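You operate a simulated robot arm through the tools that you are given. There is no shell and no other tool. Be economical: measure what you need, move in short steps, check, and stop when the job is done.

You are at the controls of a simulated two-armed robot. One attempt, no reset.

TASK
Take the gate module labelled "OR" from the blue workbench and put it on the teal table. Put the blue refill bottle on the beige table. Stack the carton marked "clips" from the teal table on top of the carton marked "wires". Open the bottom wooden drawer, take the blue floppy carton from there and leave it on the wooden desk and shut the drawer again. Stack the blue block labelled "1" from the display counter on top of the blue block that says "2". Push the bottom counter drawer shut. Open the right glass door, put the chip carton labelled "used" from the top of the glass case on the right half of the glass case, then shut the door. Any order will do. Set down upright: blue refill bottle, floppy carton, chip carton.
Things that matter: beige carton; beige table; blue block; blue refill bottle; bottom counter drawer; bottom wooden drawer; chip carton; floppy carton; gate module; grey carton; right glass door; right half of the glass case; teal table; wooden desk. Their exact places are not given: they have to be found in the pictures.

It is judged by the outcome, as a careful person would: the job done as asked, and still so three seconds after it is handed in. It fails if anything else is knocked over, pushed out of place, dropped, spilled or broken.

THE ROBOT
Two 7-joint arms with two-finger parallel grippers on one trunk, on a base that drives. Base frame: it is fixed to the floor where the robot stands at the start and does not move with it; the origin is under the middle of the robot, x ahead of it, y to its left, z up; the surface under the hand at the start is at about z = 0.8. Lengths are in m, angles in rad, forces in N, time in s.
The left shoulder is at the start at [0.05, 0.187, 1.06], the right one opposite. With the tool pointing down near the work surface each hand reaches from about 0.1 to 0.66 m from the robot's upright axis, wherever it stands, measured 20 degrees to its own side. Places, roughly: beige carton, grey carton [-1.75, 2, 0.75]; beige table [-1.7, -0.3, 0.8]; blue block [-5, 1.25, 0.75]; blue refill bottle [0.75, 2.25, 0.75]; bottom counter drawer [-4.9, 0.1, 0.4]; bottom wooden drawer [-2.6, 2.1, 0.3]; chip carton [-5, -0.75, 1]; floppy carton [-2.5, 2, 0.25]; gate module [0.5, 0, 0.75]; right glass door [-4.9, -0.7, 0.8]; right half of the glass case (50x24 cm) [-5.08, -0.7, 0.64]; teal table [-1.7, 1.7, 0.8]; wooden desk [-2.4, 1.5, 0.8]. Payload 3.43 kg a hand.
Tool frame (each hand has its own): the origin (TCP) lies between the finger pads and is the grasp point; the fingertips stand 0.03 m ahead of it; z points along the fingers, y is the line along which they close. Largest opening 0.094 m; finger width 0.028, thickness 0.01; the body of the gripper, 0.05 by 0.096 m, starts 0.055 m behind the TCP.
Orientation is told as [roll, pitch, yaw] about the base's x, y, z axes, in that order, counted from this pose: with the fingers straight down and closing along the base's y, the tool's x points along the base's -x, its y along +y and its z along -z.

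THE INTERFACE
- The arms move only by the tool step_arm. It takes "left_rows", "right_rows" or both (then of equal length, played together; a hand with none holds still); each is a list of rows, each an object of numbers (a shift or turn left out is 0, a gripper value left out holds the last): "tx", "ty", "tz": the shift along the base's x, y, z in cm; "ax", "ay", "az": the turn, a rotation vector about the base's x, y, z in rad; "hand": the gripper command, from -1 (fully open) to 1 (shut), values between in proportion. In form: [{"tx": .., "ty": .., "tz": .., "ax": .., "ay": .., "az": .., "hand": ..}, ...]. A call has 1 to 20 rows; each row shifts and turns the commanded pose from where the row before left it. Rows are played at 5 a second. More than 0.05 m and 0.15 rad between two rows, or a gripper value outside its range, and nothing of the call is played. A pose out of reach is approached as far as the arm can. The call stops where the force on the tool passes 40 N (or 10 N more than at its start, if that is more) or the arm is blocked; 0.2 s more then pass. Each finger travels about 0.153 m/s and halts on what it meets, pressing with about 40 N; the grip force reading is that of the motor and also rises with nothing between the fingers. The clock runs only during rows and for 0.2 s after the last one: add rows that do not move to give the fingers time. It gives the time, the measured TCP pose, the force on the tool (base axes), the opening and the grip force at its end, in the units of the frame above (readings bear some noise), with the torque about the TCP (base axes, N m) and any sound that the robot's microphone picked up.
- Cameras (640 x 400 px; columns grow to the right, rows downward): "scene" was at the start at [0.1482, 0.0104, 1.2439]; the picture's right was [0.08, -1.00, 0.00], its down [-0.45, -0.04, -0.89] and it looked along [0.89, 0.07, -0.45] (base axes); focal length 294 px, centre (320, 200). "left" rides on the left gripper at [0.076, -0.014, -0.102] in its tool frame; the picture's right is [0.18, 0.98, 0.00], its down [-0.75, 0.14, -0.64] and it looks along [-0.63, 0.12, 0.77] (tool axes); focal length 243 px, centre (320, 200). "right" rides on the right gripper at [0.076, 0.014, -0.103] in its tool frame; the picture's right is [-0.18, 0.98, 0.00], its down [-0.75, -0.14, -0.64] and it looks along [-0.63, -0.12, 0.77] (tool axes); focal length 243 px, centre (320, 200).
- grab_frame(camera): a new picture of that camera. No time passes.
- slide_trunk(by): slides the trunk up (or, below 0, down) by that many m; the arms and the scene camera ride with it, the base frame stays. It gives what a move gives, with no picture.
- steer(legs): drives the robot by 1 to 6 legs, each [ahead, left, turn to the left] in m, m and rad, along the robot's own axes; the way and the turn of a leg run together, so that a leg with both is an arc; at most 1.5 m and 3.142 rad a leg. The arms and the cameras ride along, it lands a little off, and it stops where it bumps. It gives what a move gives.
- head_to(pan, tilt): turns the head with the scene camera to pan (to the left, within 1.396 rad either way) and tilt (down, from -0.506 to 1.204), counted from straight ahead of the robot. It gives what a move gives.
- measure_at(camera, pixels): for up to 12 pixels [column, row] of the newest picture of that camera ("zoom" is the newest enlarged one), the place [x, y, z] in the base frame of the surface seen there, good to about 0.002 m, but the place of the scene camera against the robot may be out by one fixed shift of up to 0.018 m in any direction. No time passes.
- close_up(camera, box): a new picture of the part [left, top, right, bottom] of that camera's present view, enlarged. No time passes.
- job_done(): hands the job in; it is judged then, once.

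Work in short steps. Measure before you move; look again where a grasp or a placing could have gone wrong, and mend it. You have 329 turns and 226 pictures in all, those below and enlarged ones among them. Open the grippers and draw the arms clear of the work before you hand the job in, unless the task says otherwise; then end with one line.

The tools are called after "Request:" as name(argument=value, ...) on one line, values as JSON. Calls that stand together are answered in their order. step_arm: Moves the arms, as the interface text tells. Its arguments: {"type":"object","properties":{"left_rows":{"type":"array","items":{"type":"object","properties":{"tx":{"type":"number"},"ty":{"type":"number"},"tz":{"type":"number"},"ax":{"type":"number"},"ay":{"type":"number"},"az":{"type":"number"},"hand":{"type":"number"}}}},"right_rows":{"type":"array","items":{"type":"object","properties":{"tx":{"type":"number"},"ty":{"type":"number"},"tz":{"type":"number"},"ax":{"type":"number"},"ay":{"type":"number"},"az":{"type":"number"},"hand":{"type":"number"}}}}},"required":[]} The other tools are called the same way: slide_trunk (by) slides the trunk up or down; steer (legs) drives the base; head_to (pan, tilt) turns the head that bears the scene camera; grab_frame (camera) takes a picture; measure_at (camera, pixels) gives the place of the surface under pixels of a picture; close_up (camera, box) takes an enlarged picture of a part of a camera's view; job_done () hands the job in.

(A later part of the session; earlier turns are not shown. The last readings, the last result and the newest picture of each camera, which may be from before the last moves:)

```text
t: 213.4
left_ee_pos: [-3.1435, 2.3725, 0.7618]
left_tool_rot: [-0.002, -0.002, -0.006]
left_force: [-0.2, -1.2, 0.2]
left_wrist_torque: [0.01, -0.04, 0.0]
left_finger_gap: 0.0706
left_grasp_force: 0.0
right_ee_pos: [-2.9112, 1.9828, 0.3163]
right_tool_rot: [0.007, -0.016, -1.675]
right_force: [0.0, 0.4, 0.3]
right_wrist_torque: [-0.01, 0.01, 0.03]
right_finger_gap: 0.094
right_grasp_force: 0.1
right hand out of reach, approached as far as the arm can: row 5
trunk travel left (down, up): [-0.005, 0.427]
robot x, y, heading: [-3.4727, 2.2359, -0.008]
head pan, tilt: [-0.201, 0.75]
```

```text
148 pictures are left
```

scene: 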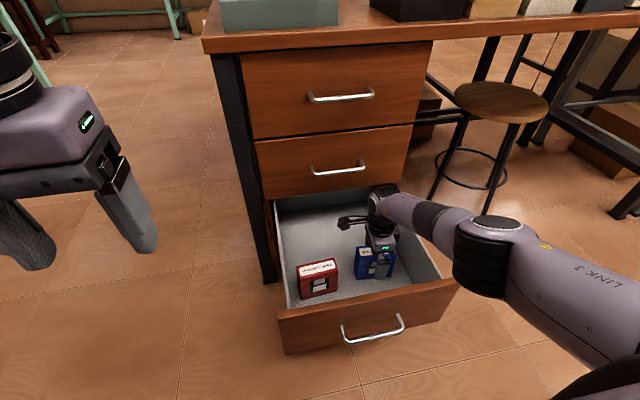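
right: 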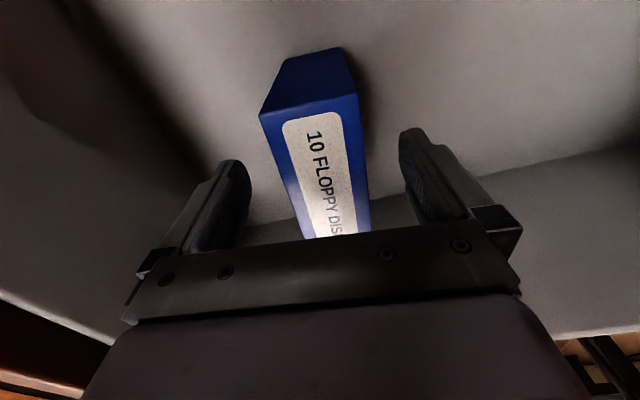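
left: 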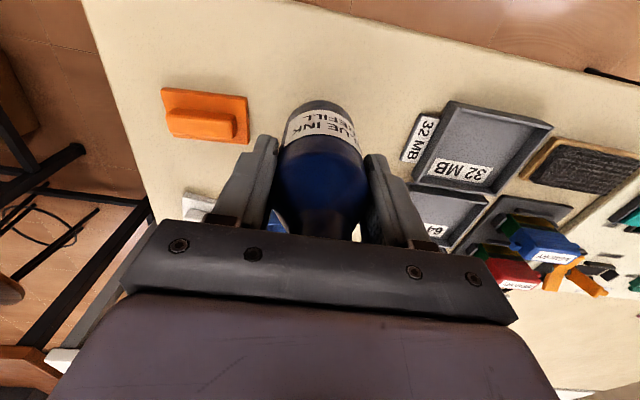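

Fingers overlap the carton by 4 cm; enough. I close and check.

Request:
step_arm(right_rows=[{"hand": 1}, {"hand": 1}, {"hand": 1}, {"tz": 1}, {"tz": 2}, {}])

Request:
grab_frame(camera="right")

```text
t: 214.8
left_ee_pos: [-3.1434, 2.3728, 0.7618]
left_tool_rot: [0.001, -0.001, -0.005]
left_force: [-0.8, 0.1, 0.1]
left_wrist_torque: [-0.01, 0.0, 0.01]
left_finger_gap: 0.0705
left_grasp_force: 0.0
right_ee_pos: [-2.9129, 1.9831, 0.346]
right_tool_rot: [0.007, -0.018, -1.674]
right_force: [-0.3, -0.4, -3.8]
right_wrist_torque: [0.0, 0.0, -0.03]
right_finger_gap: 0.0443
right_grasp_force: 40.3
trunk travel left (down, up): [-0.005, 0.427]
robot x, y, heading: [-3.4727, 2.2394, -0.007]
head pan, tilt: [-0.201, 0.75]
```

```text
147 pictures are left
```

right: 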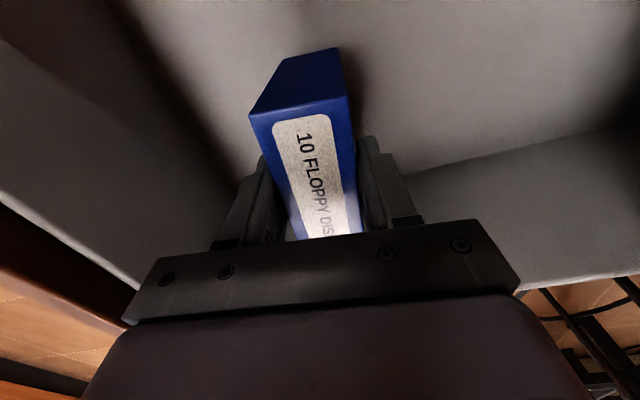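

Carton held. I lift it out of the drawer well above the front panel and check.

Request:
step_arm(right_rows=[{"tz": 4}, {"tz": 4}, {"tz": 4}, {"tz": 4}, {"tz": 4}, {"tz": 4}, {"tx": -3, "tz": 2}, {"tx": -3, "tz": 2}])

Request:
steer(legs=[[-0.3, 0, 0]])

Request:
grab_frame(camera="scene")

```text
t: 216.6
left_ee_pos: [-3.1447, 2.3734, 0.7613]
left_tool_rot: [0.0, -0.001, -0.003]
left_force: [0.2, -0.3, 0.6]
left_wrist_torque: [0.0, 0.01, 0.0]
left_finger_gap: 0.0701
left_grasp_force: 0.1
right_ee_pos: [-2.9725, 1.9855, 0.6265]
right_tool_rot: [0.007, -0.016, -1.675]
right_force: [-0.3, 0.1, -2.9]
right_wrist_torque: [-0.01, 0.05, 0.02]
right_finger_gap: 0.0441
right_grasp_force: 40.2
trunk travel left (down, up): [-0.005, 0.427]
robot x, y, heading: [-3.4721, 2.2371, -0.009]
head pan, tilt: [-0.201, 0.75]
```

```text
t: 218.6
left_ee_pos: [-3.4396, 2.3744, 0.7627]
left_tool_rot: [0.0, -0.002, -0.007]
left_force: [0.3, 0.2, -0.2]
left_wrist_torque: [0.04, 0.0, 0.02]
left_finger_gap: 0.0704
left_grasp_force: 0.0
right_ee_pos: [-3.2688, 1.986, 0.6273]
right_tool_rot: [0.008, -0.016, -1.678]
right_force: [0.0, -0.2, -2.9]
right_wrist_torque: [0.02, 0.0, 0.0]
right_finger_gap: 0.0441
right_grasp_force: 40.3
trunk travel left (down, up): [-0.005, 0.427]
robot x, y, heading: [-3.7704, 2.2415, -0.006]
head pan, tilt: [-0.201, 0.75]
```

```text
146 pictures are left
```

scene: 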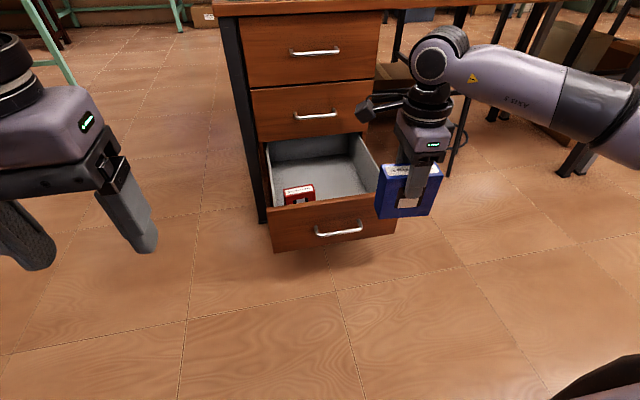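

I raise the right hand with the carton, close the left fingers, pitch the left hand forward by 0.5 and lower it to push the drawer front beside the handle.

Request:
step_arm(right_rows=[{"tz": 4, "tx": -1}, {"tz": 4, "tx": -1}, {"tz": 4, "tx": -1}, {"tz": 4, "tx": -1}, {"tz": 4, "tx": -1}, {"tz": 4, "tx": -1}, {"tz": 4, "tx": -1}, {"tz": 4, "tx": -1}, {}, {}, {}, {}], left_rows=[{"tx": 3, "hand": 1, "ay": -0.1}, {"tx": 3, "ty": -1, "ay": -0.1}, {"tx": 3, "ty": -1, "ay": -0.1}, {"tx": 3, "ty": -1, "tz": -3, "ay": -0.1}, {"ty": -1, "tz": -4, "ay": -0.1}, {"tz": -4, "ty": -1}, {"tz": -4, "ty": -1}, {"tz": -4}, {"tz": -4}, {"tz": -4}, {"tz": -4}, {"tz": -4}])

Request:
grab_frame(camera="scene")

```text
t: 221.2
left_ee_pos: [-3.318, 2.3154, 0.4123]
left_tool_rot: [0.002, -0.504, -0.006]
left_force: [0.4, 1.1, 0.1]
left_wrist_torque: [-0.02, -0.01, -0.04]
left_finger_gap: 0.0
left_grasp_force: 33.3
right_ee_pos: [-3.3452, 1.9871, 0.9463]
right_tool_rot: [0.007, -0.017, -1.677]
right_force: [-0.6, -0.6, -1.6]
right_wrist_torque: [0.0, -0.04, -0.02]
right_finger_gap: 0.0444
right_grasp_force: 40.2
trunk travel left (down, up): [-0.005, 0.427]
robot x, y, heading: [-3.77, 2.2399, -0.009]
head pan, tilt: [-0.201, 0.75]
```

```text
145 pictures are left
```

scene: 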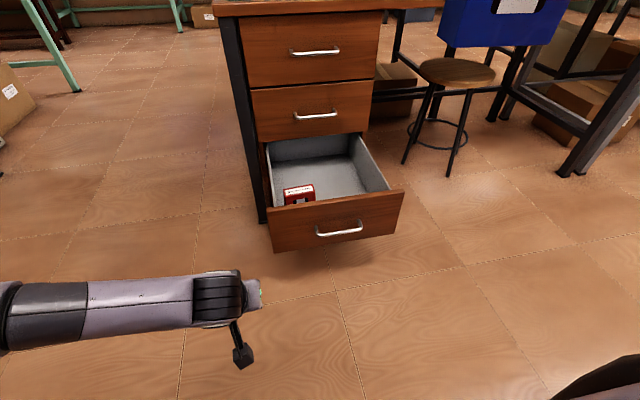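

Left hand nearly in place. I lower it 6 cm, pull the right hand back 4 cm, strafe right 0.13 m.

Request:
step_arm(right_rows=[{"tx": -2, "tz": 1}, {"tx": -2, "tz": 1}, {}], left_rows=[{"tz": -3}, {"tz": -3}, {}])

Request:
steer(legs=[[0, -0.13, 0.008], [0.2, 0, 0]])

Request:
grab_frame(camera="scene")

```text
t: 221.8
left_ee_pos: [-3.3172, 2.3127, 0.3597]
left_tool_rot: [0.0, -0.502, -0.009]
left_force: [-1.0, 1.8, 8.3]
left_wrist_torque: [-0.19, 1.16, -0.32]
left_finger_gap: 0.0001
left_grasp_force: 33.0
right_ee_pos: [-3.3852, 1.9857, 0.9653]
right_tool_rot: [0.006, -0.019, -1.678]
right_force: [-0.7, -0.3, -3.7]
right_wrist_torque: [0.06, 0.05, 0.02]
right_finger_gap: 0.0441
right_grasp_force: 40.5
trunk travel left (down, up): [-0.005, 0.427]
robot x, y, heading: [-3.7728, 2.2371, -0.006]
head pan, tilt: [-0.201, 0.75]
stopped in row 3 (left hand): the force on the tool passed its limit at 54 N (the readings are from after the stop); the commanded pose is now the measured one
```

```text
t: 224.8
left_ee_pos: [-3.1215, 2.1904, 0.3601]
left_tool_rot: [0.001, -0.505, -0.001]
left_force: [7.9, -0.4, 22.8]
left_wrist_torque: [-0.19, 3.36, 0.0]
left_finger_gap: 0.0001
left_grasp_force: 32.9
right_ee_pos: [-3.188, 1.8631, 0.9668]
right_tool_rot: [0.009, -0.016, -1.666]
right_force: [-0.1, 0.5, -2.0]
right_wrist_torque: [0.01, -0.02, 0.05]
right_finger_gap: 0.0444
right_grasp_force: 39.7
trunk travel left (down, up): [-0.005, 0.427]
robot x, y, heading: [-3.5707, 2.1094, 0.003]
head pan, tilt: [-0.201, 0.75]
```

```text
144 pictures are left
```

scene: 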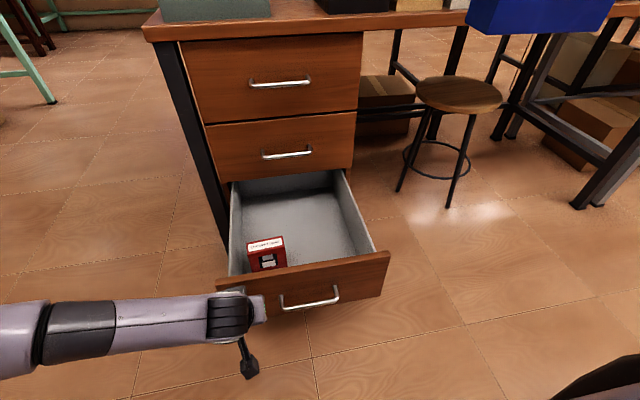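

The contact (force behind the hand, pushing up) is the hand's rear touching the robot's own base. I raise the left hand 2.5 cm and reach a bit further forward.

Request:
step_arm(left_rows=[{"tz": 1.5}, {"tz": 1}, {}])

Request:
grab_frame(camera="left")

```text
t: 225.6
left_ee_pos: [-3.1198, 2.1906, 0.3844]
left_tool_rot: [0.001, -0.503, 0.002]
left_force: [-0.1, -0.7, -0.3]
left_wrist_torque: [-0.01, 0.0, 0.02]
left_finger_gap: 0.0
left_grasp_force: 32.7
right_ee_pos: [-3.1863, 1.8627, 0.9667]
right_tool_rot: [0.007, -0.017, -1.664]
right_force: [0.2, 0.6, -2.0]
right_wrist_torque: [-0.02, 0.02, 0.0]
right_finger_gap: 0.0439
right_grasp_force: 40.1
trunk travel left (down, up): [-0.005, 0.427]
robot x, y, heading: [-3.5723, 2.1079, 0.002]
head pan, tilt: [-0.201, 0.75]
```

```text
143 pictures are left
```

left: 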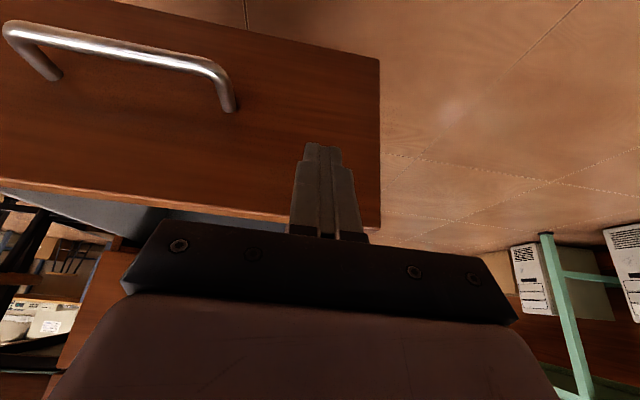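

Fingers are in front of the panel. I shift 0.8 cm inward and push by driving 0.3 m forward.

Request:
step_arm(left_rows=[{"ty": -0.8}, {}])

Request:
steer(legs=[[0.3, 0, 0]])

Request:
grab_frame(camera="scene")

Request:
grab_frame(camera="left")

```text
t: 226.2
left_ee_pos: [-3.1211, 2.1829, 0.3848]
left_tool_rot: [0.0, -0.503, 0.001]
left_force: [-0.2, 0.6, 0.0]
left_wrist_torque: [-0.03, -0.02, 0.02]
left_finger_gap: 0.0
left_grasp_force: 33.6
right_ee_pos: [-3.1861, 1.8634, 0.9653]
right_tool_rot: [0.006, -0.016, -1.665]
right_force: [-1.1, 0.2, -3.2]
right_wrist_torque: [-0.01, -0.03, 0.02]
right_finger_gap: 0.044
right_grasp_force: 39.5
trunk travel left (down, up): [-0.005, 0.427]
robot x, y, heading: [-3.569, 2.111, 0.003]
head pan, tilt: [-0.201, 0.75]
```

```text
t: 228.3
left_ee_pos: [-2.821, 2.1847, 0.385]
left_tool_rot: [0.001, -0.504, 0.002]
left_force: [0.3, -0.1, -0.3]
left_wrist_torque: [-0.01, 0.02, 0.04]
left_finger_gap: 0.0
left_grasp_force: 32.8
right_ee_pos: [-2.8855, 1.8642, 0.9659]
right_tool_rot: [0.005, -0.016, -1.665]
right_force: [-0.1, 0.2, -2.7]
right_wrist_torque: [0.0, 0.03, 0.01]
right_finger_gap: 0.044
right_grasp_force: 39.8
trunk travel left (down, up): [-0.005, 0.427]
robot x, y, heading: [-3.2704, 2.1101, 0.004]
head pan, tilt: [-0.201, 0.75]
```

```text
142 pictures are left
```

scene: 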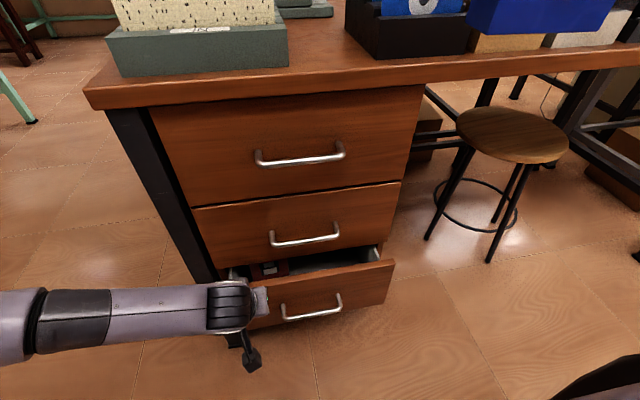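

```text
141 pictures are left
```

left: 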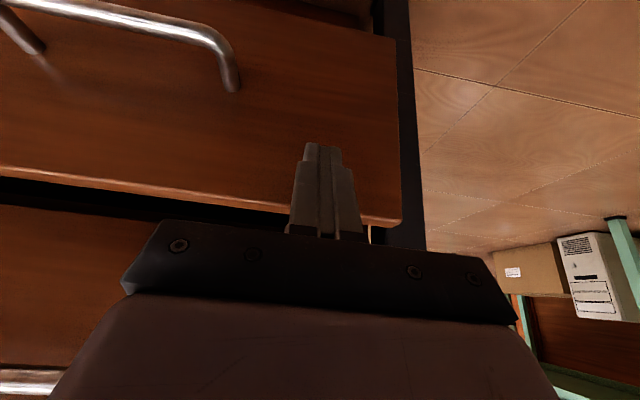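

Nearly shut: ~6 cm left. I drive 0.045 m more and then finish with the arm.

Request:
steer(legs=[[0.045, 0, 0]])

Request:
step_arm(left_rows=[{"tx": 0.7}, {"tx": 0.7}, {"tx": 0.7}, {"tx": 0.7}, {}])

Request:
grab_frame(camera="scene")

```text
t: 229.2
left_ee_pos: [-2.7764, 2.1851, 0.385]
left_tool_rot: [0.001, -0.501, 0.005]
left_force: [-0.1, -0.3, 0.6]
left_wrist_torque: [-0.02, -0.03, -0.02]
left_finger_gap: 0.0001
left_grasp_force: 32.5
right_ee_pos: [-2.8407, 1.8641, 0.9669]
right_tool_rot: [0.007, -0.017, -1.665]
right_force: [-0.4, -0.6, -2.9]
right_wrist_torque: [-0.01, 0.01, 0.0]
right_finger_gap: 0.0441
right_grasp_force: 40.1
trunk travel left (down, up): [-0.005, 0.427]
robot x, y, heading: [-3.2275, 2.1122, 0.007]
head pan, tilt: [-0.201, 0.75]
```

```text
t: 230.1
left_ee_pos: [-2.7601, 2.1825, 0.382]
left_tool_rot: [-0.001, -0.484, -0.002]
left_force: [-1.2, 0.4, 0.5]
left_wrist_torque: [0.01, -0.03, -0.02]
left_finger_gap: 0.0002
left_grasp_force: 33.3
right_ee_pos: [-2.8407, 1.8648, 0.9661]
right_tool_rot: [0.007, -0.017, -1.664]
right_force: [0.5, -0.4, -3.1]
right_wrist_torque: [-0.01, 0.01, 0.01]
right_finger_gap: 0.0441
right_grasp_force: 39.6
trunk travel left (down, up): [-0.005, 0.427]
robot x, y, heading: [-3.228, 2.1129, 0.009]
head pan, tilt: [-0.201, 0.75]
stopped in row 4 (left hand): the force on the tool passed its limit at 51 N (the readings are from after the stop); the commanded pose is now the measured one
```

```text
140 pictures are left
```

scene: 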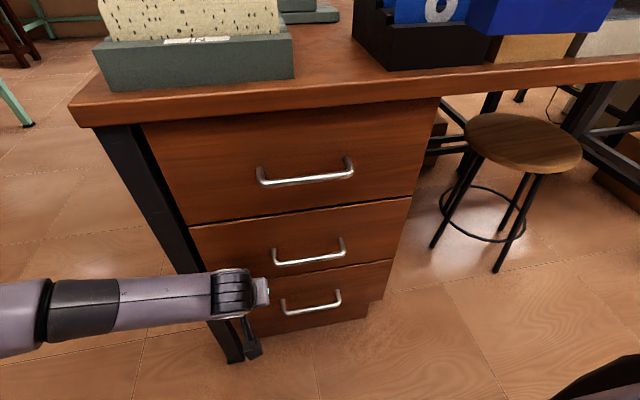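

The drawer hit its stop. I verify the bottom panel is flush with the others.

Request:
measure_at(camera="scene", pixels=[[360, 285], [350, 300], [370, 230], [290, 285], [240, 250], [320, 60], [180, 95], [330, 80], [300, 90], [210, 85]])

Request:
step_arm(left_rows=[{"tx": -2.5}, {"tx": -2.5}, {"tz": 4, "ay": 0.1}, {"tz": 4, "ay": 0.1}, {"tz": 4, "ay": 0.1}, {"tz": 4, "ay": 0.1}, {"tz": 4, "ay": 0.1}, {"tz": 4, "hand": -1}, {"tz": 4}, {"tz": 4, "ty": 2}])

```text
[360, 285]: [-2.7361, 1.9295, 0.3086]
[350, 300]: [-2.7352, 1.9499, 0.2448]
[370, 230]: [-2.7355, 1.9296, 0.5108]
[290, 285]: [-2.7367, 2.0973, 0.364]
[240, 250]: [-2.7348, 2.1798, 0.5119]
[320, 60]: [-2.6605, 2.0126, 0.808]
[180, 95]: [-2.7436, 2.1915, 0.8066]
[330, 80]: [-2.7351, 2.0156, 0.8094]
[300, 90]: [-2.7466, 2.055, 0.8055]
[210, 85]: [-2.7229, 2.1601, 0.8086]
```

```text
t: 232.3
left_ee_pos: [-2.8112, 2.2016, 0.7019]
left_tool_rot: [0.001, 0.018, -0.002]
left_force: [-0.6, -0.2, -0.7]
left_wrist_torque: [0.02, 0.02, -0.01]
left_finger_gap: 0.0943
left_grasp_force: 0.2
right_ee_pos: [-2.8406, 1.8652, 0.9659]
right_tool_rot: [0.007, -0.017, -1.664]
right_force: [0.0, 0.6, -2.3]
right_wrist_torque: [-0.01, 0.02, 0.02]
right_finger_gap: 0.0439
right_grasp_force: 39.7
trunk travel left (down, up): [-0.005, 0.427]
robot x, y, heading: [-3.2283, 2.1093, 0.004]
head pan, tilt: [-0.201, 0.75]
```

Drawer is flush. I back 0.1 m, raise the trunk and look at the desktop for a free spot.

Request:
steer(legs=[[-0.15, 0, 0]])

Request:
slide_trunk(by=0.27)

Request:
grab_frame(camera="scene")

```text
t: 233.7
left_ee_pos: [-2.9585, 2.2022, 0.7011]
left_tool_rot: [-0.002, 0.015, 0.0]
left_force: [-0.3, 0.1, 0.0]
left_wrist_torque: [-0.01, 0.01, -0.04]
left_finger_gap: 0.094
left_grasp_force: 0.1
right_ee_pos: [-2.9881, 1.863, 0.9644]
right_tool_rot: [0.009, -0.016, -1.661]
right_force: [1.0, 0.7, -2.6]
right_wrist_torque: [0.01, 0.02, 0.01]
right_finger_gap: 0.0441
right_grasp_force: 40.0
trunk travel left (down, up): [-0.005, 0.427]
robot x, y, heading: [-3.3776, 2.1124, 0.008]
head pan, tilt: [-0.201, 0.75]
```

```text
t: 236.4
left_ee_pos: [-2.9595, 2.2004, 0.9708]
left_tool_rot: [-0.001, 0.015, 0.0]
left_force: [0.9, -0.2, 0.3]
left_wrist_torque: [0.0, -0.01, 0.02]
left_finger_gap: 0.094
left_grasp_force: 0.2
right_ee_pos: [-2.988, 1.8639, 1.2361]
right_tool_rot: [0.007, -0.017, -1.663]
right_force: [-0.4, 0.1, -3.7]
right_wrist_torque: [-0.02, 0.03, -0.01]
right_finger_gap: 0.0439
right_grasp_force: 39.9
trunk travel left (down, up): [-0.275, 0.157]
robot x, y, heading: [-3.3773, 2.1154, 0.005]
head pan, tilt: [-0.201, 0.75]
```

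```text
139 pictures are left
```

scene: 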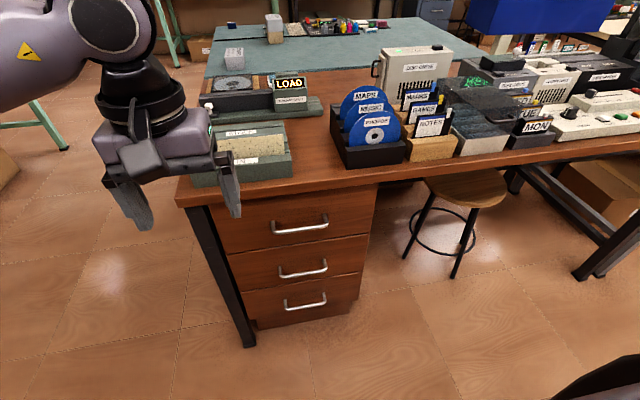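

Free desktop lies between the card box and the CD rack, around (315,160). I measure the gap.

Request:
measure_at(camera="scene", pixels=[[315, 165], [293, 172], [288, 150], [322, 130], [343, 165], [333, 110], [310, 180], [330, 175], [345, 155], [318, 110]])

Request:
close_up(camera="scene", box=[220, 60, 440, 210])

```text
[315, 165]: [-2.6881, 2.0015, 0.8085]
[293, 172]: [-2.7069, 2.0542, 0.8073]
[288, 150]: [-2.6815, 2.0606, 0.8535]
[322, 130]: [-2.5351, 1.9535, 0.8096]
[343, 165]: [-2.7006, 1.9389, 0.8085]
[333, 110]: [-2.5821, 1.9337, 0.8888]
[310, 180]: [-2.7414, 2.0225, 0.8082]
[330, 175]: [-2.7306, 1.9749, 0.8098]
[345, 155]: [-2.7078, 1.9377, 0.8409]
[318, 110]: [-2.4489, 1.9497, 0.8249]
```

```text
2.67 times, centred on (330, 135) of scene
```

zoom: 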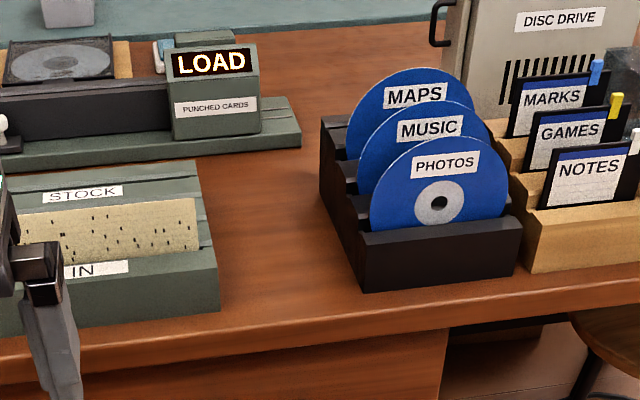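

The free gap is y 1.94–2.055, so I turn the carton lengthwise (hand yaw 0), and lower it to travel height; the left hand is retracted.

Request:
step_arm(right_rows=[{"az": 0.139, "tz": -2}, {"az": 0.139, "tz": -2}, {"az": 0.139, "tz": -2}, {"az": 0.139, "tz": -2}, {"az": 0.139, "tz": -2}, {"az": 0.139, "tz": -2}, {"az": 0.139, "ty": 1}, {"az": 0.139, "ty": 2}, {"az": 0.139, "ty": 2}, {"az": 0.139, "ty": 2}, {"az": 0.139, "ty": 2}, {"az": 0.131, "ty": 2}, {}], left_rows=[{"tx": -3, "tz": 2}, {"tx": -3, "tz": 2}, {"tx": -3, "tz": 2, "ty": 2}, {"ty": 3}, {"ty": 3}, {}, {}, {}, {}, {}, {}, {}, {}])

Request:
steer(legs=[[0.17, 0, 0]])

Request:
grab_frame(camera="right")

Request:
grab_frame(camera="scene")

```text
t: 239.2
left_ee_pos: [-3.0483, 2.2824, 1.032]
left_tool_rot: [0.001, 0.015, -0.001]
left_force: [-0.4, 0.3, 0.4]
left_wrist_torque: [0.0, -0.01, -0.04]
left_finger_gap: 0.0939
left_grasp_force: 0.1
right_ee_pos: [-2.9881, 1.9748, 1.1158]
right_tool_rot: [0.007, -0.017, 0.0]
right_force: [0.2, -0.7, -3.1]
right_wrist_torque: [0.0, 0.0, -0.03]
right_finger_gap: 0.0439
right_grasp_force: 39.9
trunk travel left (down, up): [-0.275, 0.157]
robot x, y, heading: [-3.3786, 2.1146, 0.004]
head pan, tilt: [-0.201, 0.75]
```

```text
t: 240.7
left_ee_pos: [-2.8805, 2.283, 1.0316]
left_tool_rot: [-0.003, 0.017, 0.001]
left_force: [-0.4, -0.4, -0.4]
left_wrist_torque: [0.01, 0.0, -0.02]
left_finger_gap: 0.0937
left_grasp_force: 0.1
right_ee_pos: [-2.8179, 1.9757, 1.1162]
right_tool_rot: [0.008, -0.017, -0.004]
right_force: [0.4, 0.3, -2.2]
right_wrist_torque: [-0.01, -0.02, -0.03]
right_finger_gap: 0.0439
right_grasp_force: 40.1
trunk travel left (down, up): [-0.275, 0.157]
robot x, y, heading: [-3.2052, 2.1146, 0.01]
head pan, tilt: [-0.201, 0.75]
```

```text
137 pictures are left
```

right: 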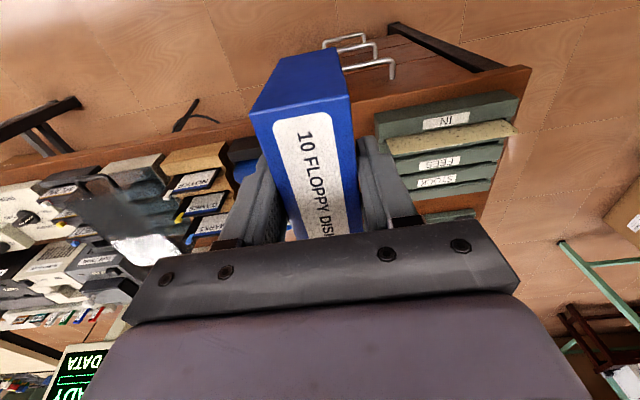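

```text
136 pictures are left
```

scene: 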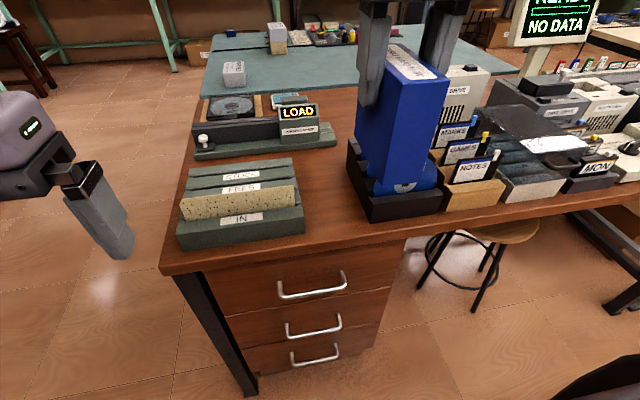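

I move over the gap (-2.665, 2.0) and lower to about 1.5 cm above the desk.

Request:
step_arm(right_rows=[{"tx": 4, "ty": 1.2}, {"tx": 4, "ty": 1.2}, {"tx": 4}, {"tx": 3.3}, {"tz": -4.5}, {"tz": -4.5}, {"tz": -4.5}, {"tz": -4.5}, {"tz": -2}, {}])

Request:
grab_frame(camera="right")

Request:
grab_frame(camera="scene")

```text
t: 242.9
left_ee_pos: [-2.8811, 2.2838, 1.0311]
left_tool_rot: [-0.002, 0.015, -0.001]
left_force: [0.1, 0.1, -0.1]
left_wrist_torque: [0.0, -0.03, 0.02]
left_finger_gap: 0.0941
left_grasp_force: 0.1
right_ee_pos: [-2.6664, 2.0009, 0.9169]
right_tool_rot: [0.007, -0.017, -0.004]
right_force: [-0.5, 0.7, -2.3]
right_wrist_torque: [0.0, 0.03, 0.02]
right_finger_gap: 0.0439
right_grasp_force: 40.2
trunk travel left (down, up): [-0.275, 0.157]
robot x, y, heading: [-3.2052, 2.1117, -0.004]
head pan, tilt: [-0.201, 0.75]
```

```text
135 pictures are left
```

right: 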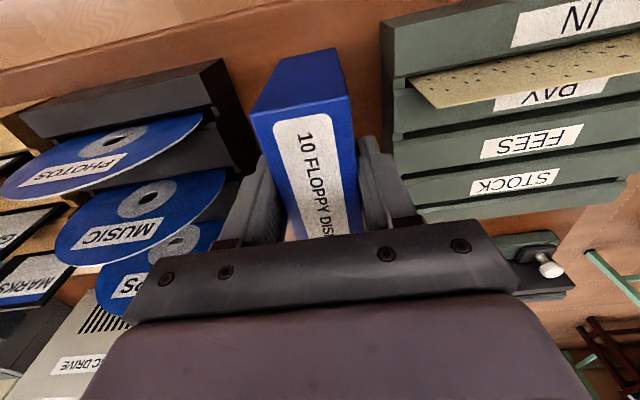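

```text
134 pictures are left
```

scene: 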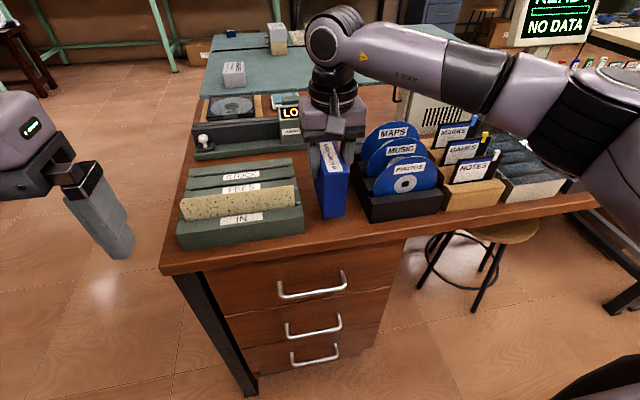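

Good fit. I lower 2.2 cm and then creep to contact.

Request:
step_arm(right_rows=[{"tz": -1.2}, {"tz": -0.8}, {"tz": -0.2}, {}])

Request:
step_arm(right_rows=[{"tz": -0.2}, {"tz": -0.15}, {}])

```text
t: 243.9
left_ee_pos: [-2.88, 2.2833, 1.0326]
left_tool_rot: [0.0, 0.015, 0.0]
left_force: [-1.0, -0.3, 0.3]
left_wrist_torque: [0.0, 0.0, -0.01]
left_finger_gap: 0.0941
left_grasp_force: 0.0
right_ee_pos: [-2.6658, 2.0007, 0.8944]
right_tool_rot: [0.007, -0.018, -0.005]
right_force: [0.1, 0.9, -1.9]
right_wrist_torque: [-0.02, 0.03, -0.03]
right_finger_gap: 0.0442
right_grasp_force: 40.8
trunk travel left (down, up): [-0.275, 0.157]
robot x, y, heading: [-3.2069, 2.1149, 0.006]
head pan, tilt: [-0.201, 0.75]
```

```text
t: 244.7
left_ee_pos: [-2.8802, 2.2836, 1.0314]
left_tool_rot: [-0.002, 0.016, 0.0]
left_force: [-0.2, -0.4, 0.0]
left_wrist_torque: [-0.04, 0.03, 0.01]
left_finger_gap: 0.0943
left_grasp_force: 0.1
right_ee_pos: [-2.6663, 2.0004, 0.8917]
right_tool_rot: [0.007, -0.019, -0.003]
right_force: [2.4, -0.2, 2.4]
right_wrist_torque: [-0.06, 0.05, 0.05]
right_finger_gap: 0.0444
right_grasp_force: 40.0
trunk travel left (down, up): [-0.275, 0.157]
robot x, y, heading: [-3.2068, 2.1139, 0.002]
head pan, tilt: [-0.201, 0.75]
```

Contact begins (5 N change). I release with a small opening and lift.

Request:
step_arm(right_rows=[{"tz": -0.1}, {"hand": -0.15}, {"hand": -0.25}, {"hand": -0.25}, {"tz": 2}, {"tz": 4}, {"tz": 4.5}, {"tz": 4.5}, {"tz": 4.5}, {}])

Request:
grab_frame(camera="scene")

```text
t: 246.9
left_ee_pos: [-2.8797, 2.2822, 1.031]
left_tool_rot: [-0.001, 0.016, 0.002]
left_force: [0.1, 0.8, -0.1]
left_wrist_torque: [0.03, 0.0, -0.01]
left_finger_gap: 0.0944
left_grasp_force: 0.0
right_ee_pos: [-2.6673, 2.0002, 1.0847]
right_tool_rot: [0.007, -0.018, -0.002]
right_force: [0.2, 1.0, 0.0]
right_wrist_torque: [-0.02, 0.02, 0.02]
right_finger_gap: 0.0589
right_grasp_force: 0.0
trunk travel left (down, up): [-0.275, 0.157]
robot x, y, heading: [-3.2067, 2.117, 0.004]
head pan, tilt: [-0.201, 0.75]
```

```text
133 pictures are left
```

scene: 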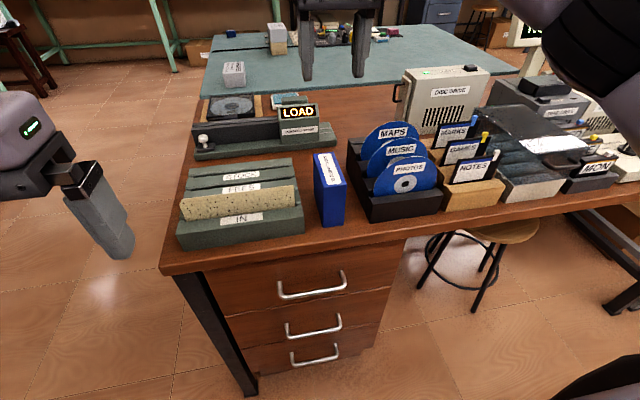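

The floppy carton stands upright. I retract the right arm, back away and turn to the display counter.

Request:
step_arm(right_rows=[{"tx": -4.5}, {"tx": -4.5}, {"tx": -4.5}, {"tx": -4.5, "hand": -1}, {"tx": -3}])

Request:
steer(legs=[[-0.5, 0, 0], [0, 0, 3.135]])

Request:
head_to(pan=0.3, tilt=0.4)

Request:
grab_frame(camera="scene")

```text
t: 248.1
left_ee_pos: [-2.8804, 2.2836, 1.0317]
left_tool_rot: [-0.001, 0.016, -0.002]
left_force: [-0.4, -0.3, 0.1]
left_wrist_torque: [-0.04, -0.01, -0.01]
left_finger_gap: 0.0939
left_grasp_force: 0.1
right_ee_pos: [-2.8779, 1.9983, 1.0843]
right_tool_rot: [0.007, -0.017, -0.004]
right_force: [-0.4, 0.2, -0.6]
right_wrist_torque: [0.02, 0.03, 0.0]
right_finger_gap: 0.0938
right_grasp_force: 0.0
trunk travel left (down, up): [-0.275, 0.157]
robot x, y, heading: [-3.2057, 2.1131, 0.005]
head pan, tilt: [-0.201, 0.75]
```

```text
t: 258.4
left_ee_pos: [-4.0353, 1.9432, 1.0318]
left_tool_rot: [-0.002, 0.017, 3.128]
left_force: [0.3, -0.9, -0.2]
left_wrist_torque: [0.02, 0.04, 0.02]
left_finger_gap: 0.094
left_grasp_force: 0.1
right_ee_pos: [-4.0334, 2.2267, 1.0844]
right_tool_rot: [0.007, -0.017, 3.125]
right_force: [0.7, 0.3, 0.4]
right_wrist_torque: [0.0, 0.02, -0.02]
right_finger_gap: 0.0941
right_grasp_force: 0.1
trunk travel left (down, up): [-0.275, 0.157]
robot x, y, heading: [-3.7083, 2.1083, 3.131]
head pan, tilt: [-0.201, 0.75]
```

```text
t: 259.3
left_ee_pos: [-4.034, 1.9426, 1.032]
left_tool_rot: [-0.001, 0.013, 3.129]
left_force: [-0.1, 0.1, 0.4]
left_wrist_torque: [-0.02, 0.0, -0.01]
left_finger_gap: 0.0941
left_grasp_force: 0.0
right_ee_pos: [-4.0329, 2.2276, 1.0846]
right_tool_rot: [0.008, -0.018, 3.124]
right_force: [-0.6, -0.4, 0.1]
right_wrist_torque: [0.0, 0.05, -0.03]
right_finger_gap: 0.0937
right_grasp_force: 0.2
trunk travel left (down, up): [-0.275, 0.157]
robot x, y, heading: [-3.7052, 2.1091, 3.134]
head pan, tilt: [0.3, 0.4]
```

```text
132 pictures are left
```

scene: 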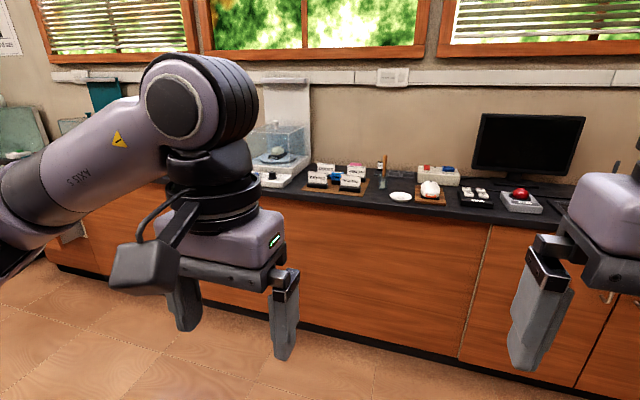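

I strafe left to about y=1.3 and look for the blue blocks.

Request:
measure_at(camera="scene", pixels=[[350, 215], [480, 300], [345, 185], [340, 200], [300, 180]])

Request:
steer(legs=[[0, 0.85, 0]])

Request:
head_to(pan=0.0, tilt=0.45)

Request:
grab_frame(camera="scene")

```text
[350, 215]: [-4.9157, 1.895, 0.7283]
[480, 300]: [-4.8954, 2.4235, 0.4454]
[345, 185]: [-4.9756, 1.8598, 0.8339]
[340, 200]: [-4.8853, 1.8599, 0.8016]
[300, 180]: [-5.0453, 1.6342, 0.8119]
```

```text
t: 267.1
left_ee_pos: [-4.039, 1.0891, 1.0311]
left_tool_rot: [-0.002, 0.016, 3.129]
left_force: [-0.5, -0.4, -0.5]
left_wrist_torque: [0.01, -0.05, 0.0]
left_finger_gap: 0.0938
left_grasp_force: 0.0
right_ee_pos: [-4.0384, 1.374, 1.0844]
right_tool_rot: [0.006, -0.019, 3.125]
right_force: [0.4, 0.3, -0.1]
right_wrist_torque: [-0.01, -0.02, 0.04]
right_finger_gap: 0.094
right_grasp_force: 0.1
trunk travel left (down, up): [-0.275, 0.157]
robot x, y, heading: [-3.7159, 1.257, 3.135]
head pan, tilt: [0.3, 0.4]
```

```text
t: 267.9
left_ee_pos: [-4.04, 1.09, 1.031]
left_tool_rot: [-0.002, 0.016, 3.129]
left_force: [0.6, -0.2, -0.2]
left_wrist_torque: [-0.02, -0.05, -0.02]
left_finger_gap: 0.0939
left_grasp_force: 0.0
right_ee_pos: [-4.0387, 1.3739, 1.0844]
right_tool_rot: [0.007, -0.018, 3.125]
right_force: [-0.1, 0.5, -0.9]
right_wrist_torque: [0.0, 0.0, 0.01]
right_finger_gap: 0.0942
right_grasp_force: 0.1
trunk travel left (down, up): [-0.275, 0.157]
robot x, y, heading: [-3.7152, 1.2585, 3.133]
head pan, tilt: [0.0, 0.45]
```

```text
131 pictures are left
```

scene: 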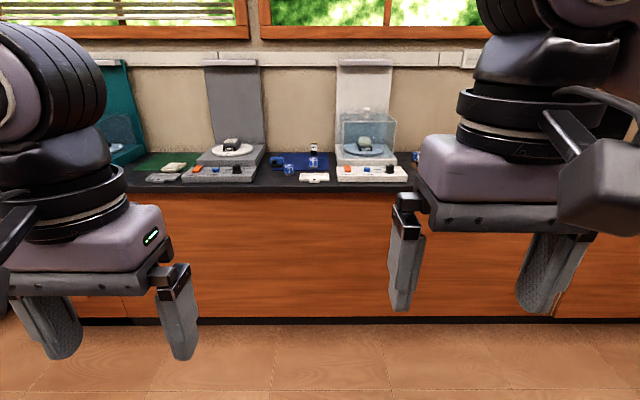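

Blue blocks appear at about (288,170) and (313,162). I drive 0.65 m forward and zoom.

Request:
steer(legs=[[0.65, 0.0, 0.008]])

Request:
head_to(pan=0.0, tilt=0.7)

Request:
grab_frame(camera="scene")

```text
t: 271.6
left_ee_pos: [-4.7054, 1.0964, 1.031]
left_tool_rot: [-0.003, 0.015, 3.127]
left_force: [-0.4, 0.2, -1.1]
left_wrist_torque: [-0.03, 0.03, 0.0]
left_finger_gap: 0.0939
left_grasp_force: 0.0
right_ee_pos: [-4.7038, 1.379, 1.0846]
right_tool_rot: [0.006, -0.017, 3.126]
right_force: [0.3, 0.4, 0.0]
right_wrist_torque: [0.04, 0.05, -0.02]
right_finger_gap: 0.0939
right_grasp_force: 0.0
trunk travel left (down, up): [-0.275, 0.157]
robot x, y, heading: [-4.376, 1.26, 3.129]
head pan, tilt: [0.0, 0.45]
```

```text
t: 272.4
left_ee_pos: [-4.7043, 1.0959, 1.0326]
left_tool_rot: [-0.001, 0.015, 3.124]
left_force: [0.5, -0.3, -1.0]
left_wrist_torque: [-0.03, 0.04, 0.02]
left_finger_gap: 0.0941
left_grasp_force: 0.1
right_ee_pos: [-4.7029, 1.3803, 1.0848]
right_tool_rot: [0.009, -0.017, 3.124]
right_force: [0.8, 0.7, 0.0]
right_wrist_torque: [-0.06, 0.02, 0.0]
right_finger_gap: 0.0941
right_grasp_force: 0.0
trunk travel left (down, up): [-0.275, 0.157]
robot x, y, heading: [-4.3751, 1.2628, 3.133]
head pan, tilt: [0.0, 0.7]
```

```text
130 pictures are left
```

scene: 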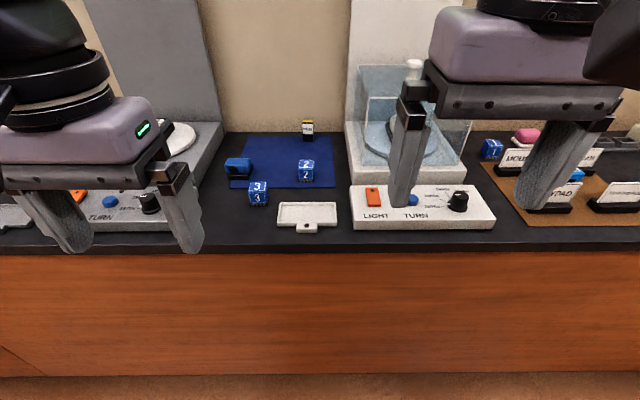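

Blocks "3" (258,193), "2" (306,171) and another blue one at (492,149). I zoom to read it.

Request:
close_up(camera="scene", box=[440, 110, 640, 230])

Request:
close_up(camera="scene", box=[210, 110, 360, 240])

Request:
measure_at(camera="scene", pixels=[[306, 162], [306, 175], [492, 143], [495, 152], [258, 187], [330, 250], [300, 200]])

```text
3.20 times, centred on (540, 170) of scene
```

zoom: 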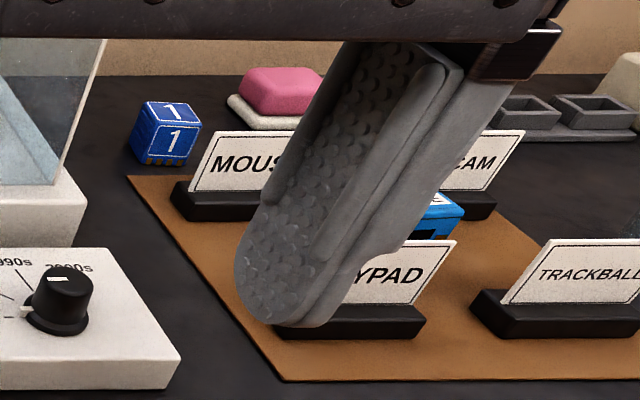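

```text
3.08 times, centred on (285, 175) of scene
```

zoom: 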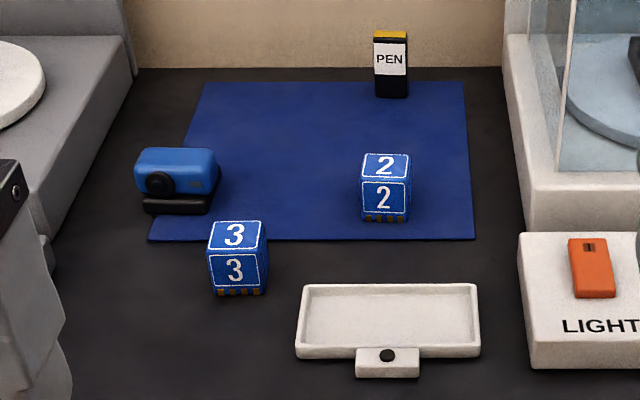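

```text
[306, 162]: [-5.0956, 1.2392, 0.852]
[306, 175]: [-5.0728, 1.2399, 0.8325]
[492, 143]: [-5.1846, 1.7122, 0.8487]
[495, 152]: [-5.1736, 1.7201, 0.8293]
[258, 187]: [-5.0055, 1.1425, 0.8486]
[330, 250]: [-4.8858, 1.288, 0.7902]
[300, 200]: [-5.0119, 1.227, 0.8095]
```

Block "1" is at (-5.19,1.71), next to the MOUSE sign; "2" at (-5.09,1.24). I move to bring the right arm in front of "1".

Request:
steer(legs=[[0, -0.27, 0], [0.1, 0, 0.008]])

Request:
head_to(pan=-0.1, tilt=0.75)

Request:
grab_frame(camera="scene")

Request:
grab_frame(camera="right")

```text
t: 276.1
left_ee_pos: [-4.8009, 1.3617, 1.0318]
left_tool_rot: [-0.002, 0.014, 3.137]
left_force: [0.6, 0.7, 0.2]
left_wrist_torque: [0.0, 0.01, 0.0]
left_finger_gap: 0.0937
left_grasp_force: 0.0
right_ee_pos: [-4.8028, 1.6463, 1.0844]
right_tool_rot: [0.007, -0.016, 3.135]
right_force: [0.3, -0.9, -0.4]
right_wrist_torque: [0.05, -0.02, 0.0]
right_finger_gap: 0.0941
right_grasp_force: 0.0
trunk travel left (down, up): [-0.275, 0.157]
robot x, y, heading: [-4.4763, 1.5337, -3.141]
head pan, tilt: [0.0, 0.7]
```

```text
t: 276.8
left_ee_pos: [-4.8005, 1.3614, 1.0321]
left_tool_rot: [-0.001, 0.016, 3.136]
left_force: [0.2, 0.4, 0.4]
left_wrist_torque: [0.0, 0.0, 0.0]
left_finger_gap: 0.0941
left_grasp_force: 0.0
right_ee_pos: [-4.8019, 1.6459, 1.0843]
right_tool_rot: [0.007, -0.016, 3.136]
right_force: [-0.5, 1.0, 0.5]
right_wrist_torque: [0.04, 0.01, -0.01]
right_finger_gap: 0.0941
right_grasp_force: 0.0
trunk travel left (down, up): [-0.275, 0.157]
robot x, y, heading: [-4.4713, 1.5307, -3.137]
head pan, tilt: [-0.099, 0.75]
```

```text
127 pictures are left
```

scene: 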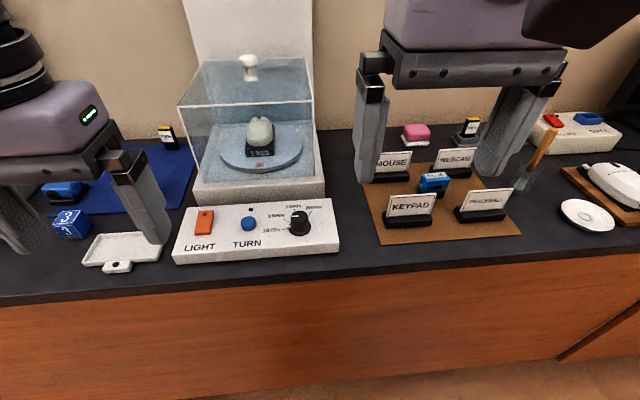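

```text
126 pictures are left
```

right: 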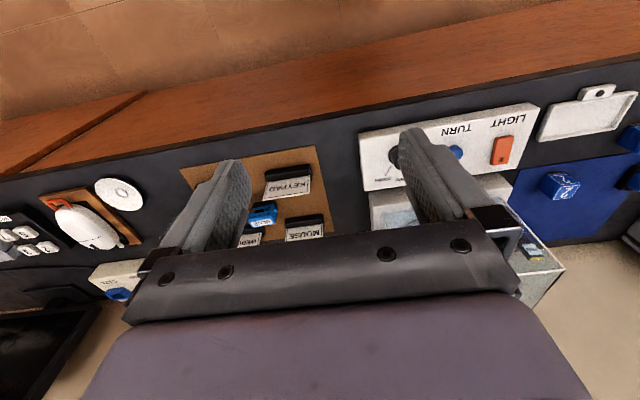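

The finger hides block "1". I shift the right hand 10 cm to +y and look again.

Request:
step_arm(right_rows=[{"ty": 4}, {"ty": 4}, {"ty": 4}, {}])

Request:
close_up(camera="scene", box=[170, 40, 490, 260])

```text
t: 277.8
left_ee_pos: [-4.8008, 1.3617, 1.0312]
left_tool_rot: [-0.001, 0.015, 3.139]
left_force: [-0.3, 0.2, 0.0]
left_wrist_torque: [0.0, -0.01, -0.03]
left_finger_gap: 0.094
left_grasp_force: 0.0
right_ee_pos: [-4.8014, 1.7637, 1.0843]
right_tool_rot: [0.007, -0.018, 3.135]
right_force: [0.6, 0.6, 0.1]
right_wrist_torque: [-0.01, 0.0, 0.02]
right_finger_gap: 0.094
right_grasp_force: 0.0
trunk travel left (down, up): [-0.275, 0.157]
robot x, y, heading: [-4.4729, 1.5258, -3.14]
head pan, tilt: [-0.099, 0.75]
```

```text
1.82 times, centred on (330, 150) of scene
```

zoom: 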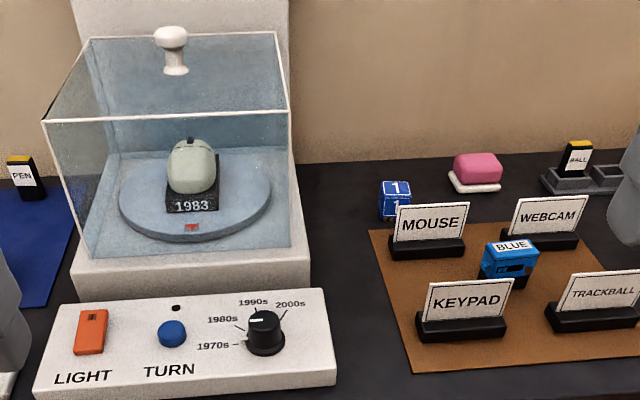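

Request:
measure_at(camera="zoom", pixels=[[384, 186], [410, 186], [397, 187], [388, 205], [395, 208], [470, 208], [398, 212], [296, 180], [290, 45], [170, 40], [310, 270], [390, 245]])

Request:
grab_frame(camera="right")

```text
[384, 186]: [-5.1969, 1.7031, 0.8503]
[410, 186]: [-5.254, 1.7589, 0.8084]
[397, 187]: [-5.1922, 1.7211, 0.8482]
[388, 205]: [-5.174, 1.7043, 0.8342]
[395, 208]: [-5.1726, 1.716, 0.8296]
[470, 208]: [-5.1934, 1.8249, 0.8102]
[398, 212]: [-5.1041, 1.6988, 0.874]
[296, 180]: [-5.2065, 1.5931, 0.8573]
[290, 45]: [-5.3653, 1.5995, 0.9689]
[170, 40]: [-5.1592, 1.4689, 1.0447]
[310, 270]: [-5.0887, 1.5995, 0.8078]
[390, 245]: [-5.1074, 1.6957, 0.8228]
```

```text
124 pictures are left
```

right: 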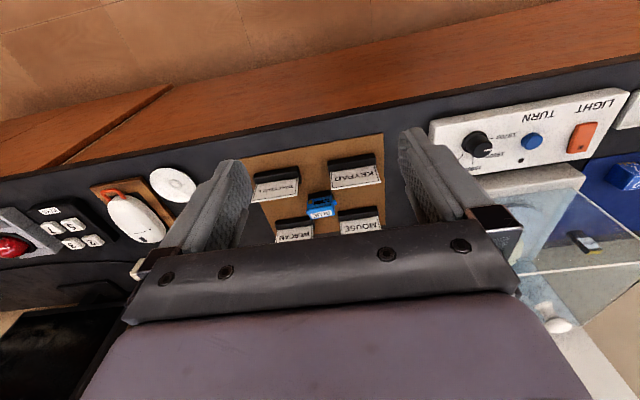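

Block "1" centre is about (-5.193, 1.717), top z≈0.84. I drive 8.5 cm closer and bring the hand above with a slight forward tilt for reach.

Request:
steer(legs=[[0.085, 0, 0]])

Request:
step_arm(right_rows=[{"ty": -2.5, "tx": -3, "ay": 0.1, "hand": -0.5}, {"ty": -2.2, "tx": -4, "ay": 0.1}, {"tx": -4.5, "tz": -2}, {"tx": -4.5, "tz": -2}, {"tx": -4.5, "tz": -2}, {}])

Request:
grab_frame(camera="right")

```text
t: 278.9
left_ee_pos: [-4.8874, 1.3621, 1.0324]
left_tool_rot: [-0.002, 0.015, 3.137]
left_force: [-0.4, 0.5, -0.5]
left_wrist_torque: [0.0, 0.0, -0.01]
left_finger_gap: 0.094
left_grasp_force: 0.0
right_ee_pos: [-4.8876, 1.7643, 1.0844]
right_tool_rot: [0.007, -0.017, 3.135]
right_force: [-0.6, -0.4, 0.8]
right_wrist_torque: [-0.01, 0.01, 0.0]
right_finger_gap: 0.0941
right_grasp_force: 0.1
trunk travel left (down, up): [-0.275, 0.157]
robot x, y, heading: [-4.5635, 1.5324, -3.138]
head pan, tilt: [-0.099, 0.75]
```

```text
t: 280.3
left_ee_pos: [-4.8879, 1.3605, 1.031]
left_tool_rot: [-0.004, 0.016, 3.136]
left_force: [-0.4, 0.7, 0.6]
left_wrist_torque: [0.02, -0.01, 0.0]
left_finger_gap: 0.0939
left_grasp_force: 0.0
right_ee_pos: [-5.0933, 1.7172, 1.0242]
right_tool_rot: [0.008, -0.216, 3.134]
right_force: [0.5, 0.4, 0.3]
right_wrist_torque: [0.03, 0.03, -0.02]
right_finger_gap: 0.0705
right_grasp_force: 0.1
trunk travel left (down, up): [-0.275, 0.157]
robot x, y, heading: [-4.5557, 1.5286, -3.145]
head pan, tilt: [-0.099, 0.75]
```

```text
123 pictures are left
```

right: 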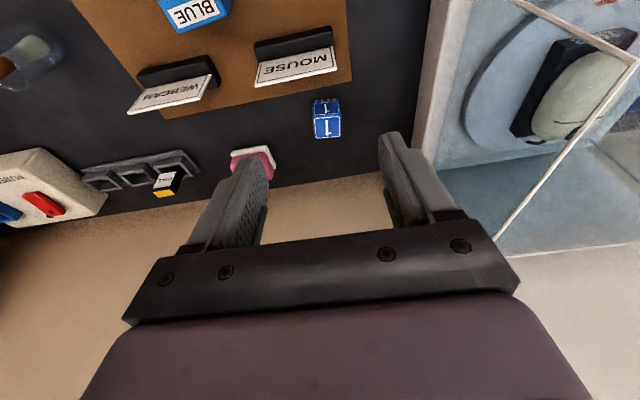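

Block "1" is at (327,120) between the fingers. I measure it.

Request:
measure_at(camera="right", pixels=[[327, 125], [316, 117], [340, 115], [317, 134], [339, 134], [326, 105], [295, 70], [295, 52], [235, 165], [272, 165], [365, 150], [430, 140]])

```text
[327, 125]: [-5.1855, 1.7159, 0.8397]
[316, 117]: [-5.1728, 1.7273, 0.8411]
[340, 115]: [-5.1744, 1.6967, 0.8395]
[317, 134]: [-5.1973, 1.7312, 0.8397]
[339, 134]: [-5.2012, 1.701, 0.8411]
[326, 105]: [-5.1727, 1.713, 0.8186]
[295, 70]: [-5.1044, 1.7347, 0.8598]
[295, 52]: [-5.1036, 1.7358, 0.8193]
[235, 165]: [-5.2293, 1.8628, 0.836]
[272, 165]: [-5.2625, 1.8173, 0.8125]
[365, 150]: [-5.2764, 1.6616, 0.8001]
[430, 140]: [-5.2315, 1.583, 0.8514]
```

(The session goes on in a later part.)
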